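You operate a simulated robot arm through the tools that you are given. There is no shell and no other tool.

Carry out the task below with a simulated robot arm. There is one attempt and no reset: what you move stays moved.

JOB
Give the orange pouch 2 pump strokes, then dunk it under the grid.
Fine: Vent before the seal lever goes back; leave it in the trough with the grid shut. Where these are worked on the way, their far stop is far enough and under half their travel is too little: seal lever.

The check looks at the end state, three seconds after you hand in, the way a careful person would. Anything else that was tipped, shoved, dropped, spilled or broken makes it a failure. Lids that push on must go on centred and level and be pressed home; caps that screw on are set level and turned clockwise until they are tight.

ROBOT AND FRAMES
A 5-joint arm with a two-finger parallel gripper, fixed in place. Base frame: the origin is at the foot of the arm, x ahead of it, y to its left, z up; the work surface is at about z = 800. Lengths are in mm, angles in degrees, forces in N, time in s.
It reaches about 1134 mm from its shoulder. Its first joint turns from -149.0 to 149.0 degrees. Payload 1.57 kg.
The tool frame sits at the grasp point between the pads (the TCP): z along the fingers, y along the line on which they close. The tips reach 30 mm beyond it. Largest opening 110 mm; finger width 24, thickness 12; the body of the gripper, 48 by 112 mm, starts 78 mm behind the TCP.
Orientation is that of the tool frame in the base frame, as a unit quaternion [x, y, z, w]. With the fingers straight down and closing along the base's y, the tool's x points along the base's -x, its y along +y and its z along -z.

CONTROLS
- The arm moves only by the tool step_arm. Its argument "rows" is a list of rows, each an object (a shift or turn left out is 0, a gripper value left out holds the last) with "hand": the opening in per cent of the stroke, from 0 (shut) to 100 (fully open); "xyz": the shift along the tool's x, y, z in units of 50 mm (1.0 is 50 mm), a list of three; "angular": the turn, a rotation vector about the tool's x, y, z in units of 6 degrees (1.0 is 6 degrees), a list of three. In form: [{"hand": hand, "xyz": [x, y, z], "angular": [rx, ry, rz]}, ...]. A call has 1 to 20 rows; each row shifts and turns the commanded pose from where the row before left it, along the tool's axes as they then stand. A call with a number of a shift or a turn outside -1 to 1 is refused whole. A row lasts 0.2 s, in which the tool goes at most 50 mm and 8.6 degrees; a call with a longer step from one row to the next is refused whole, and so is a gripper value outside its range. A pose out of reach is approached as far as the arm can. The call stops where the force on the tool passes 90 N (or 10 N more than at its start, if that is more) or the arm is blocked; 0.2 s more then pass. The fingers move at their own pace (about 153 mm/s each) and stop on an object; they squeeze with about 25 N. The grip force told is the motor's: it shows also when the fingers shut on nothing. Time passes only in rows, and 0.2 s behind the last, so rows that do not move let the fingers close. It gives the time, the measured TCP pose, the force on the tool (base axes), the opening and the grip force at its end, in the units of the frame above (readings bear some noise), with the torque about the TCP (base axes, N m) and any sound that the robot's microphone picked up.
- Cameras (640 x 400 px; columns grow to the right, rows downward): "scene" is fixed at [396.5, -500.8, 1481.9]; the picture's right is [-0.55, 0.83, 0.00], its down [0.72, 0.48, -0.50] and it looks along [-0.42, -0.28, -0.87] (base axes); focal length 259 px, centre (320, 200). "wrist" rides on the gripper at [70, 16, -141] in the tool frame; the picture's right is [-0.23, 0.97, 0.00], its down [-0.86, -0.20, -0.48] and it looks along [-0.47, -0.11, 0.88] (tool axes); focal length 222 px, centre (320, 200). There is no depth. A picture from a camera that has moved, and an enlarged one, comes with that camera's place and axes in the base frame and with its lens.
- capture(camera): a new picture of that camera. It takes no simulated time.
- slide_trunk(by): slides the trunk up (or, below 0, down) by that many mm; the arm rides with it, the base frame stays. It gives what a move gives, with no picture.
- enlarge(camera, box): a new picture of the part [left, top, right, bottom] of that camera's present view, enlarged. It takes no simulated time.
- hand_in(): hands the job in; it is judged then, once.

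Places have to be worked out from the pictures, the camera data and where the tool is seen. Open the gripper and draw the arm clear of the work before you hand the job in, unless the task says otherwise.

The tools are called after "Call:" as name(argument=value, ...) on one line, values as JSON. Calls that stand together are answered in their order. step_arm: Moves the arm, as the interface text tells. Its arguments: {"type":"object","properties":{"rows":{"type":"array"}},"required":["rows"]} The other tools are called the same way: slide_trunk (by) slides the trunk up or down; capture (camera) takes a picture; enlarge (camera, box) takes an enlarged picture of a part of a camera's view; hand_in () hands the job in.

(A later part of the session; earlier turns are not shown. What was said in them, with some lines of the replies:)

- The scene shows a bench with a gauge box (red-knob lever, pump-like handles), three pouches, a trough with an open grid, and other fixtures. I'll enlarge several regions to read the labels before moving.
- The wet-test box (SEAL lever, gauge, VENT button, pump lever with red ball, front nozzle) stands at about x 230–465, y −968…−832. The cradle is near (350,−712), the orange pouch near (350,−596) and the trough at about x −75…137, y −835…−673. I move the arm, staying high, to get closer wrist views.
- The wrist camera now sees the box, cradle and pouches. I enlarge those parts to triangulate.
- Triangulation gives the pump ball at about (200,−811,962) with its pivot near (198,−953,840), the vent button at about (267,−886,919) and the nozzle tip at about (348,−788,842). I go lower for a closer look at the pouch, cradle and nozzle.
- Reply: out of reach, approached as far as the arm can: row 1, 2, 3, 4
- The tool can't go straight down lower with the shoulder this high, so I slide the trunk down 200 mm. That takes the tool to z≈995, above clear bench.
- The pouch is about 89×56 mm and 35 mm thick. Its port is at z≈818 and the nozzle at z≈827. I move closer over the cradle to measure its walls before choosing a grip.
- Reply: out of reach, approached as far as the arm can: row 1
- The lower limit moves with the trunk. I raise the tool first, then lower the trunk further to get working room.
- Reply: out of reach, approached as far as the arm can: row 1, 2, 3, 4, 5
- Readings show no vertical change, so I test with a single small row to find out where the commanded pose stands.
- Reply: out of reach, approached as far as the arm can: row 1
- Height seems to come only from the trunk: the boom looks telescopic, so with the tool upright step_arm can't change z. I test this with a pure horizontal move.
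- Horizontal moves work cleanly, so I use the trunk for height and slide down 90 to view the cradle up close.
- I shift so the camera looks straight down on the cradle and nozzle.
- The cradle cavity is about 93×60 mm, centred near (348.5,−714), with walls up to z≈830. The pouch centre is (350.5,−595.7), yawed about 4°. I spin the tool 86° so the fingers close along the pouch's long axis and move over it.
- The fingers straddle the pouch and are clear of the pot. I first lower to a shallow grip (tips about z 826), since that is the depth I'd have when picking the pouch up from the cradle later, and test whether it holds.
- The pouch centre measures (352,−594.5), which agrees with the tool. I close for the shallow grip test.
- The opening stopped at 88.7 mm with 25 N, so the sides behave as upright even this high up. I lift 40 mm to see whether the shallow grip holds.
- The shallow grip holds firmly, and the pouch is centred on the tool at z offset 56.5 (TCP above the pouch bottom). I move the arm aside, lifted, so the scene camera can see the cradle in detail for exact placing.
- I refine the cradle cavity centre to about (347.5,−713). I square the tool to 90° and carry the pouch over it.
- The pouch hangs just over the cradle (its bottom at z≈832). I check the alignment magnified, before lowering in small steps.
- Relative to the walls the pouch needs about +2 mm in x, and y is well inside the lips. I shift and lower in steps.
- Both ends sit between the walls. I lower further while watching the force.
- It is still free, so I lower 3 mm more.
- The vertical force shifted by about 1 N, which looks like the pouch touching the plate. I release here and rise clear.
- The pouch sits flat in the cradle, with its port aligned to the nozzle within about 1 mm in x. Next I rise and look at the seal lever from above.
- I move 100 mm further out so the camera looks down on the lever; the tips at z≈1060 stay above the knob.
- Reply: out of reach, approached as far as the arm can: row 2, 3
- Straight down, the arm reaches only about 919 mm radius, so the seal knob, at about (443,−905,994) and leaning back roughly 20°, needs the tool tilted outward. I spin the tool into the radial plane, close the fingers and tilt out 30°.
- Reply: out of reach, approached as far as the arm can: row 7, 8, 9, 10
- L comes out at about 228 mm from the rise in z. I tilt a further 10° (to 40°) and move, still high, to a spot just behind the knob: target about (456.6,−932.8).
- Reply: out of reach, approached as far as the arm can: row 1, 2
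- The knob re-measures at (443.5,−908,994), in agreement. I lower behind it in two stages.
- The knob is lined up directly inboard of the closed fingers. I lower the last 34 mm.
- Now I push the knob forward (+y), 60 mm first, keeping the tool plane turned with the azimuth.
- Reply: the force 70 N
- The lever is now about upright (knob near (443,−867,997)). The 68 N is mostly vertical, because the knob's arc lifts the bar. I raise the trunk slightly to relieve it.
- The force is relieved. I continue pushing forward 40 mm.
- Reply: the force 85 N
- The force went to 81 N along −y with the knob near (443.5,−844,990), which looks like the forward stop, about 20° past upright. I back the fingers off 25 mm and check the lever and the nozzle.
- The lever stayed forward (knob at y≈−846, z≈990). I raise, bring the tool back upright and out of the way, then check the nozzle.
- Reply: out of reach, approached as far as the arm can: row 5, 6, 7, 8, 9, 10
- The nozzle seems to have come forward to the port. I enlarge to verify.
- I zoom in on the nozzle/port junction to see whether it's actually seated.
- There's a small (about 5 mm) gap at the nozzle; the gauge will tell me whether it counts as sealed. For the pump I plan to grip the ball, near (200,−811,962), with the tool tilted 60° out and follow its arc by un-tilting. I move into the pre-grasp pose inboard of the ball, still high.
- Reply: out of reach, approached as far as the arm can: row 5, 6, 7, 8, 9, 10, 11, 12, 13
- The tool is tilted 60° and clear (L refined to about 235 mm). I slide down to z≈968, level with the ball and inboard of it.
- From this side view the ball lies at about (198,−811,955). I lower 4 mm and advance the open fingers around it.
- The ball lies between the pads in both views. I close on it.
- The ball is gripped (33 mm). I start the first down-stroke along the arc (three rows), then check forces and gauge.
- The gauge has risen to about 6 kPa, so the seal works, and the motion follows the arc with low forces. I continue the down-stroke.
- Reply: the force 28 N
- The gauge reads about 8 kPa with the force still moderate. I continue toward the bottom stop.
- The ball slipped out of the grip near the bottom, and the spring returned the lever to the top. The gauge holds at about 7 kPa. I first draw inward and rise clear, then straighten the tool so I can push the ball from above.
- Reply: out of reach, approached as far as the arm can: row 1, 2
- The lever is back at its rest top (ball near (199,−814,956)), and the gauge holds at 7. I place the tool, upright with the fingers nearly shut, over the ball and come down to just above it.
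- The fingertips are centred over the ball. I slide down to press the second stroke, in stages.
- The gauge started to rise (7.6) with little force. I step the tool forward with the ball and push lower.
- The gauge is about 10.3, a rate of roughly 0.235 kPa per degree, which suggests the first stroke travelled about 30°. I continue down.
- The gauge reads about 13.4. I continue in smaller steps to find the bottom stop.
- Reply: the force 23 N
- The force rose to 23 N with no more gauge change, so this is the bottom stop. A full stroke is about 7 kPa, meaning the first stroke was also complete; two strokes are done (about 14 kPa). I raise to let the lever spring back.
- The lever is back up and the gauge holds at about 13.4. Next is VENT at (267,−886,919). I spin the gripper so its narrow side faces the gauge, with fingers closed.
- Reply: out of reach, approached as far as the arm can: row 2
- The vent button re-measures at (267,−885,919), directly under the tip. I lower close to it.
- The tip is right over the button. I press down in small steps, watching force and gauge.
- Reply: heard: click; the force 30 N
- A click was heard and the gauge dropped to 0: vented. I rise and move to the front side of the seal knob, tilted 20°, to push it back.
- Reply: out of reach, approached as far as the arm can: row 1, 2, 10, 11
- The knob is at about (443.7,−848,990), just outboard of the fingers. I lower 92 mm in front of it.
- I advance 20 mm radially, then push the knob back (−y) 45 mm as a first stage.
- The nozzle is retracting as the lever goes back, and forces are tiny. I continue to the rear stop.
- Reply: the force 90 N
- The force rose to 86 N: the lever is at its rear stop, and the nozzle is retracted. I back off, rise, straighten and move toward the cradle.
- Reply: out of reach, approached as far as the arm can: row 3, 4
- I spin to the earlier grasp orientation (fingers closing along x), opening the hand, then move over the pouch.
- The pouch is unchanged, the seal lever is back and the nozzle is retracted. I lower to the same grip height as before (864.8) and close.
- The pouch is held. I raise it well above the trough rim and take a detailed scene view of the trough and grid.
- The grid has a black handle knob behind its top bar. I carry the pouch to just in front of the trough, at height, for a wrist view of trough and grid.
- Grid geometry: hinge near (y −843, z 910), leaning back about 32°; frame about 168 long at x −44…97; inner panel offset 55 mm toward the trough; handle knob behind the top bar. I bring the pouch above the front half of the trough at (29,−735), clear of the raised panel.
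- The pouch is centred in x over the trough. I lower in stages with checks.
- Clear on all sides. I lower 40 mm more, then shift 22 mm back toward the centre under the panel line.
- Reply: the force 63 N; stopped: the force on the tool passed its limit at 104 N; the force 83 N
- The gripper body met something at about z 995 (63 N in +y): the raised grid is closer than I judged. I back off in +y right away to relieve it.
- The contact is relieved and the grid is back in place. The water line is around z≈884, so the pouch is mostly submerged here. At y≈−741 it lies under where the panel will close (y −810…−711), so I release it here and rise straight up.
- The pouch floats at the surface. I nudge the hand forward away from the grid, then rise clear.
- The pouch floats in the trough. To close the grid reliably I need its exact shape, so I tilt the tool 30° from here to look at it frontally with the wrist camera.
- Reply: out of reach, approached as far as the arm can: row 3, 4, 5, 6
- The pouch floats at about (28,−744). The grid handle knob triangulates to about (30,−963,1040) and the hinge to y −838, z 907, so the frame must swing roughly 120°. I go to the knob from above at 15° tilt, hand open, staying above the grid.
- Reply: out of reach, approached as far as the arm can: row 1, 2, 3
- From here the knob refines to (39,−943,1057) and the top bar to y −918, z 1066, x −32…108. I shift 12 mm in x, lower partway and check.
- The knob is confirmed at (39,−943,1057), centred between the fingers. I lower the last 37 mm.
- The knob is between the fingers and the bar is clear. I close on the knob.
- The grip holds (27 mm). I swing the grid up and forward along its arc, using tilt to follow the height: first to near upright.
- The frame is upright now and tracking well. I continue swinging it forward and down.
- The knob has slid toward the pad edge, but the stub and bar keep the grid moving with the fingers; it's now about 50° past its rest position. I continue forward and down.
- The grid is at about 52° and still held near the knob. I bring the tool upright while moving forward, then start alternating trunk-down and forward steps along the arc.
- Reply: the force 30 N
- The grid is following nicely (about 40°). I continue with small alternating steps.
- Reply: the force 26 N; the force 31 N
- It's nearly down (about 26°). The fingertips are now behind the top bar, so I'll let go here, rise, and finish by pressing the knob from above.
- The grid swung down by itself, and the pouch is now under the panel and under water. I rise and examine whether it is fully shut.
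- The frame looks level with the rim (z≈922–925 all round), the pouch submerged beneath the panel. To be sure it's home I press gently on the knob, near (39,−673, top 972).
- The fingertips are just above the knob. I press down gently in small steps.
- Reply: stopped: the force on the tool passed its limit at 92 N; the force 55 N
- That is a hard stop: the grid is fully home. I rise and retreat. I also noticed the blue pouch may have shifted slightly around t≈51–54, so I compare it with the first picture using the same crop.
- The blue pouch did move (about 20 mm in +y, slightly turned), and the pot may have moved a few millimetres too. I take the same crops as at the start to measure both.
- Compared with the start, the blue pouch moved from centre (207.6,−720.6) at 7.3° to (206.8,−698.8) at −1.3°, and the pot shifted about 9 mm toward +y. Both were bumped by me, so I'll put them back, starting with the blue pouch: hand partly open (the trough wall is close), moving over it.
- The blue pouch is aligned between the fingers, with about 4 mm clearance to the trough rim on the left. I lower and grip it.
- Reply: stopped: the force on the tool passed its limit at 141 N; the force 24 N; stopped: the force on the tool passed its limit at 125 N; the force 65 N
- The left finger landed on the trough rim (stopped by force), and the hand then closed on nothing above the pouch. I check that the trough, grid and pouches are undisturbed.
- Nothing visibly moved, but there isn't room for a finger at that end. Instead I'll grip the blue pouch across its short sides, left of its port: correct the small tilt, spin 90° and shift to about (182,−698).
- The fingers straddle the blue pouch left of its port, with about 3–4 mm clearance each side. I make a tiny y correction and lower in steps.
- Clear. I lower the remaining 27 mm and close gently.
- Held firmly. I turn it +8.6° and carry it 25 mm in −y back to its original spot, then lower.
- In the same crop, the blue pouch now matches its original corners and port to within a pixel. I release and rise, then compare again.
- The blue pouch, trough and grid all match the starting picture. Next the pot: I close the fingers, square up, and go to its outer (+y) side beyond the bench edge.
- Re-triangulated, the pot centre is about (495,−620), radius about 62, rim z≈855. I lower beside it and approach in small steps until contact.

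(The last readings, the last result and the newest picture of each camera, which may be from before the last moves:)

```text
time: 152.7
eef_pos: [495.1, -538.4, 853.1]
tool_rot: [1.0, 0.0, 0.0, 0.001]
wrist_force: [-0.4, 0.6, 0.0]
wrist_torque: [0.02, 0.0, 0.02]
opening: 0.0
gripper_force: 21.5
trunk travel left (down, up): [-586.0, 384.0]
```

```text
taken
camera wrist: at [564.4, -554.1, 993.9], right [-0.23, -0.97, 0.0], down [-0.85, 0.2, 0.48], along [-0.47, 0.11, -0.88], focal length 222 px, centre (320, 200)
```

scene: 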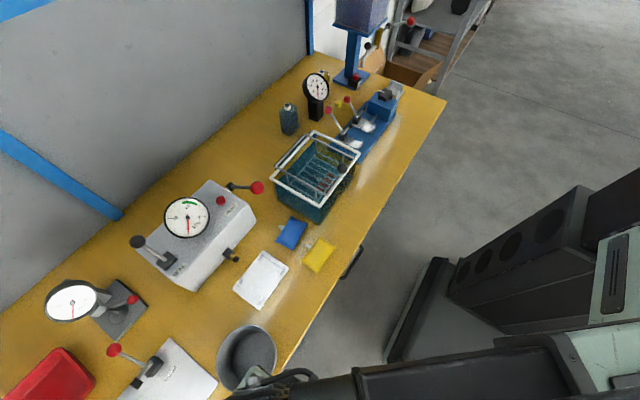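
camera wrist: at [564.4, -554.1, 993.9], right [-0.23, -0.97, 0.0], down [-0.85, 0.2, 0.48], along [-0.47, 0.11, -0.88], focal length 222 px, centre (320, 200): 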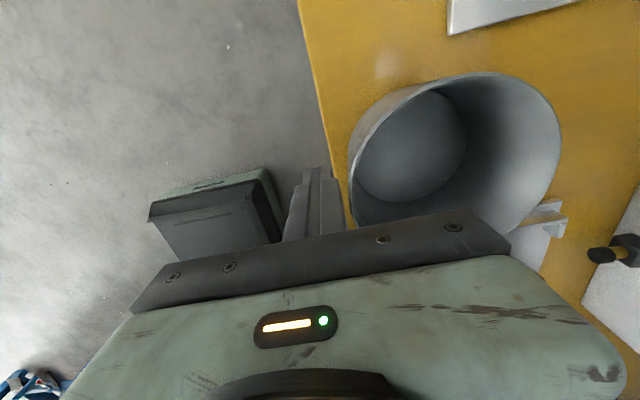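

No contact yet. I creep forward 8 mm.

Call:
step_arm(rows=[{"xyz": [0, 0.08, 0]}, {"xyz": [0, 0.08, 0]}, {}])

Call:
enlarge(camera="scene", box=[0, 260, 240, 400])

```text
time: 153.5
eef_pos: [495.8, -546.1, 853.0]
tool_rot: [1.0, 0.0, 0.0, 0.002]
wrist_force: [-0.4, -0.3, 0.7]
wrist_torque: [0.0, 0.02, -0.03]
opening: 0.0
gripper_force: 21.1
trunk travel left (down, up): [-586.0, 384.0]
```

```text
2.67 times, centred on (120, 330) of scene
camera zoom: at [396.5, -500.8, 1481.9], right [-0.55, 0.83, 0.0], down [0.72, 0.48, -0.5], along [-0.42, -0.28, -0.87], focal length 692 px, centre (853, -147)
```

zoom: 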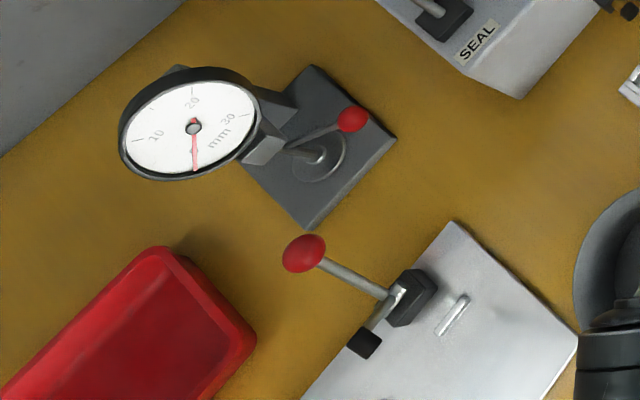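

The pot's left edge in this crop went from about 577 to 573 px (start: 567), so it is moving back. I push about 5 mm more.

Call:
step_arm(rows=[{"xyz": [0, 0.05, 0]}, {"xyz": [0, 0.05, 0]}, {}])

Call:
enlarge(camera="scene", box=[0, 260, 240, 400])

Call:
enlarge(camera="scene", box=[220, 200, 370, 340])

```text
time: 154.3
eef_pos: [495.7, -550.4, 853.8]
tool_rot: [1.0, 0.0, 0.0, 0.0]
wrist_force: [0.5, -0.4, -0.1]
wrist_torque: [0.0, 0.02, -0.02]
opening: 0.0
gripper_force: 21.1
trunk travel left (down, up): [-586.0, 384.0]
```

```text
2.67 times, centred on (120, 330) of scene
camera zoom: at [396.5, -500.8, 1481.9], right [-0.55, 0.83, 0.0], down [0.72, 0.48, -0.5], along [-0.42, -0.28, -0.87], focal length 692 px, centre (853, -147)
```

zoom: 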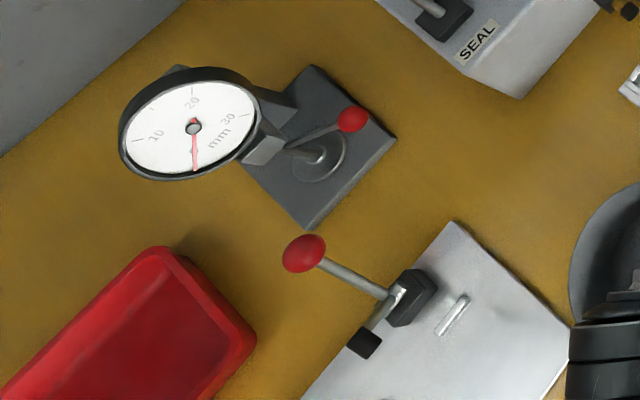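

```text
2.86 times, centred on (295, 270) of scene
camera zoom: at [396.5, -500.8, 1481.9], right [-0.55, 0.83, 0.0], down [0.72, 0.48, -0.5], along [-0.42, -0.28, -0.87], focal length 741 px, centre (391, 0)
```

zoom: 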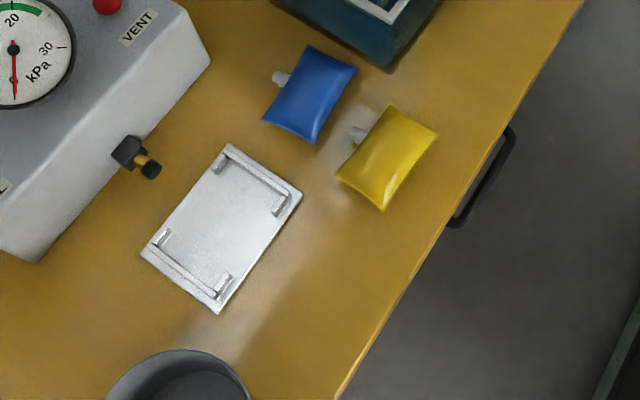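

The pot is back within about 2–3 mm of its starting place. I back away, rise, open the hand and take final pictures.

Call:
step_arm(rows=[{"xyz": [0, -0.5, 0]}, {"xyz": [0, -0.5, 0]}, {}])

Call:
slide_trunk(by=260)

Call:
step_arm(rows=[{"hand": 100, "xyz": [-0.9, 0, 0]}, {"xyz": [-0.9, 0, 0]}, {"xyz": [-0.9, 0, 0]}, {"xyz": [-0.9, 0, 0]}, {}])

Call:
capture(camera="scene")

Call:
enlarge(camera="scene", box=[255, 115, 375, 225])

Call:
enlarge(camera="scene", box=[0, 260, 240, 400])

```text
time: 155.1
eef_pos: [495.8, -500.2, 853.9]
tool_rot: [1.0, 0.0, 0.0, 0.001]
wrist_force: [-0.3, -0.2, 0.5]
wrist_torque: [0.02, 0.0, -0.02]
opening: 0.1
gripper_force: 21.1
trunk travel left (down, up): [-586.0, 384.0]
```

```text
time: 157.7
eef_pos: [494.4, -501.9, 1113.4]
tool_rot: [1.0, 0.001, 0.0, 0.0]
wrist_force: [0.6, 0.1, -0.7]
wrist_torque: [-0.05, 0.02, -0.01]
opening: 0.2
gripper_force: 21.8
trunk travel left (down, up): [-846.0, 124.0]
```

```text
time: 158.9
eef_pos: [315.0, -501.0, 1112.3]
tool_rot: [1.0, 0.0, -0.001, 0.002]
wrist_force: [-0.9, -0.1, -0.4]
wrist_torque: [-0.03, -0.01, 0.02]
opening: 110.0
gripper_force: 0.2
trunk travel left (down, up): [-846.0, 124.0]
```

```text
taken
```

scene: 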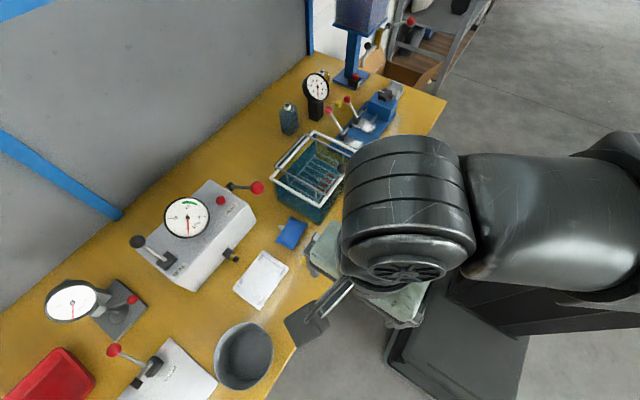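

```text
3.64 times, centred on (315, 170) of scene
camera zoom: at [396.5, -500.8, 1481.9], right [-0.55, 0.83, 0.0], down [0.72, 0.48, -0.5], along [-0.42, -0.28, -0.87], focal length 943 px, centre (338, 309)
```

zoom: 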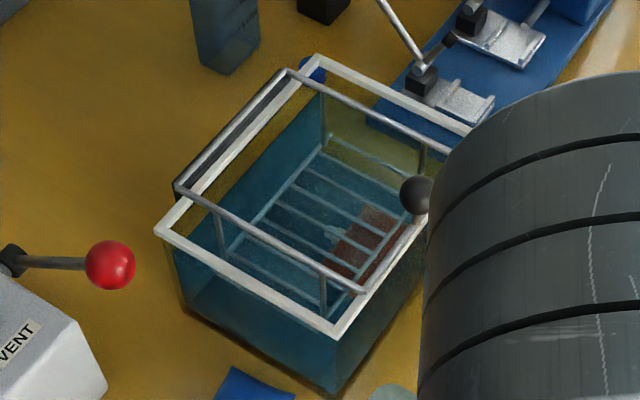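

```text
2.67 times, centred on (120, 330) of scene
camera zoom: at [396.5, -500.8, 1481.9], right [-0.55, 0.83, 0.0], down [0.72, 0.48, -0.5], along [-0.42, -0.28, -0.87], focal length 692 px, centre (853, -147)
```

zoom: 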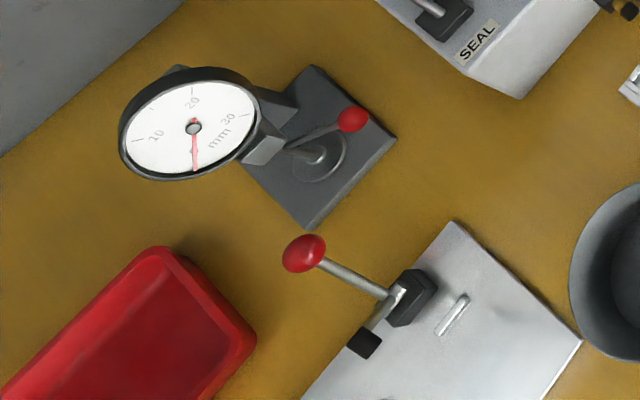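

Final state: the orange pouch is submerged under the shut grid, the gauge is at 0, the seal lever is back, the pump lever is at rest, and the other items are at or within 2–3 mm of their starting places. The arm is clear with the gripper open, so I hand in.

Call:
hand_in()

```text
The job is handed in.
```

I gave the orange pouch two full pump strokes, vented it, put the seal lever back, and left it underwater in the trough with the grid shut. I've handed the job in.

- **Pumping:** The gauge went to about 7 kPa after the first stroke and about 13.4 kPa after the second. Each stroke went to the bottom stop. In the first one the knob slipped out of the fingers at the stop and sprang back up.
- **Seal and vent:** The seal lever went to its forward stop before pumping. I pressed VENT, heard a click and saw the gauge drop to 0. Only then did I push the lever back to its rear stop.
- **Grid:** I swung the grid most of the way over by its knob. It dropped the last 25° or so when I let go. A press on the knob afterwards met a hard stop, so it is fully shut.

I also knocked some things along the way:

- **Blue pouch:** I shoved it about 22 mm. I picked it up and put it back to within 1–2 mm of where it started.
- **Pot:** I bumped it about 9 mm toward the bench edge. I pushed it back to within 2–3 mm.
- **Trough:** A finger pressed down on the rim, with up to 141 N recorded. The trough matches its starting position in the pictures.
- **Grid bump:** The gripper bumped the raised grid while I was placing the pouch. The grid came back to its place and closed normally afterwards.
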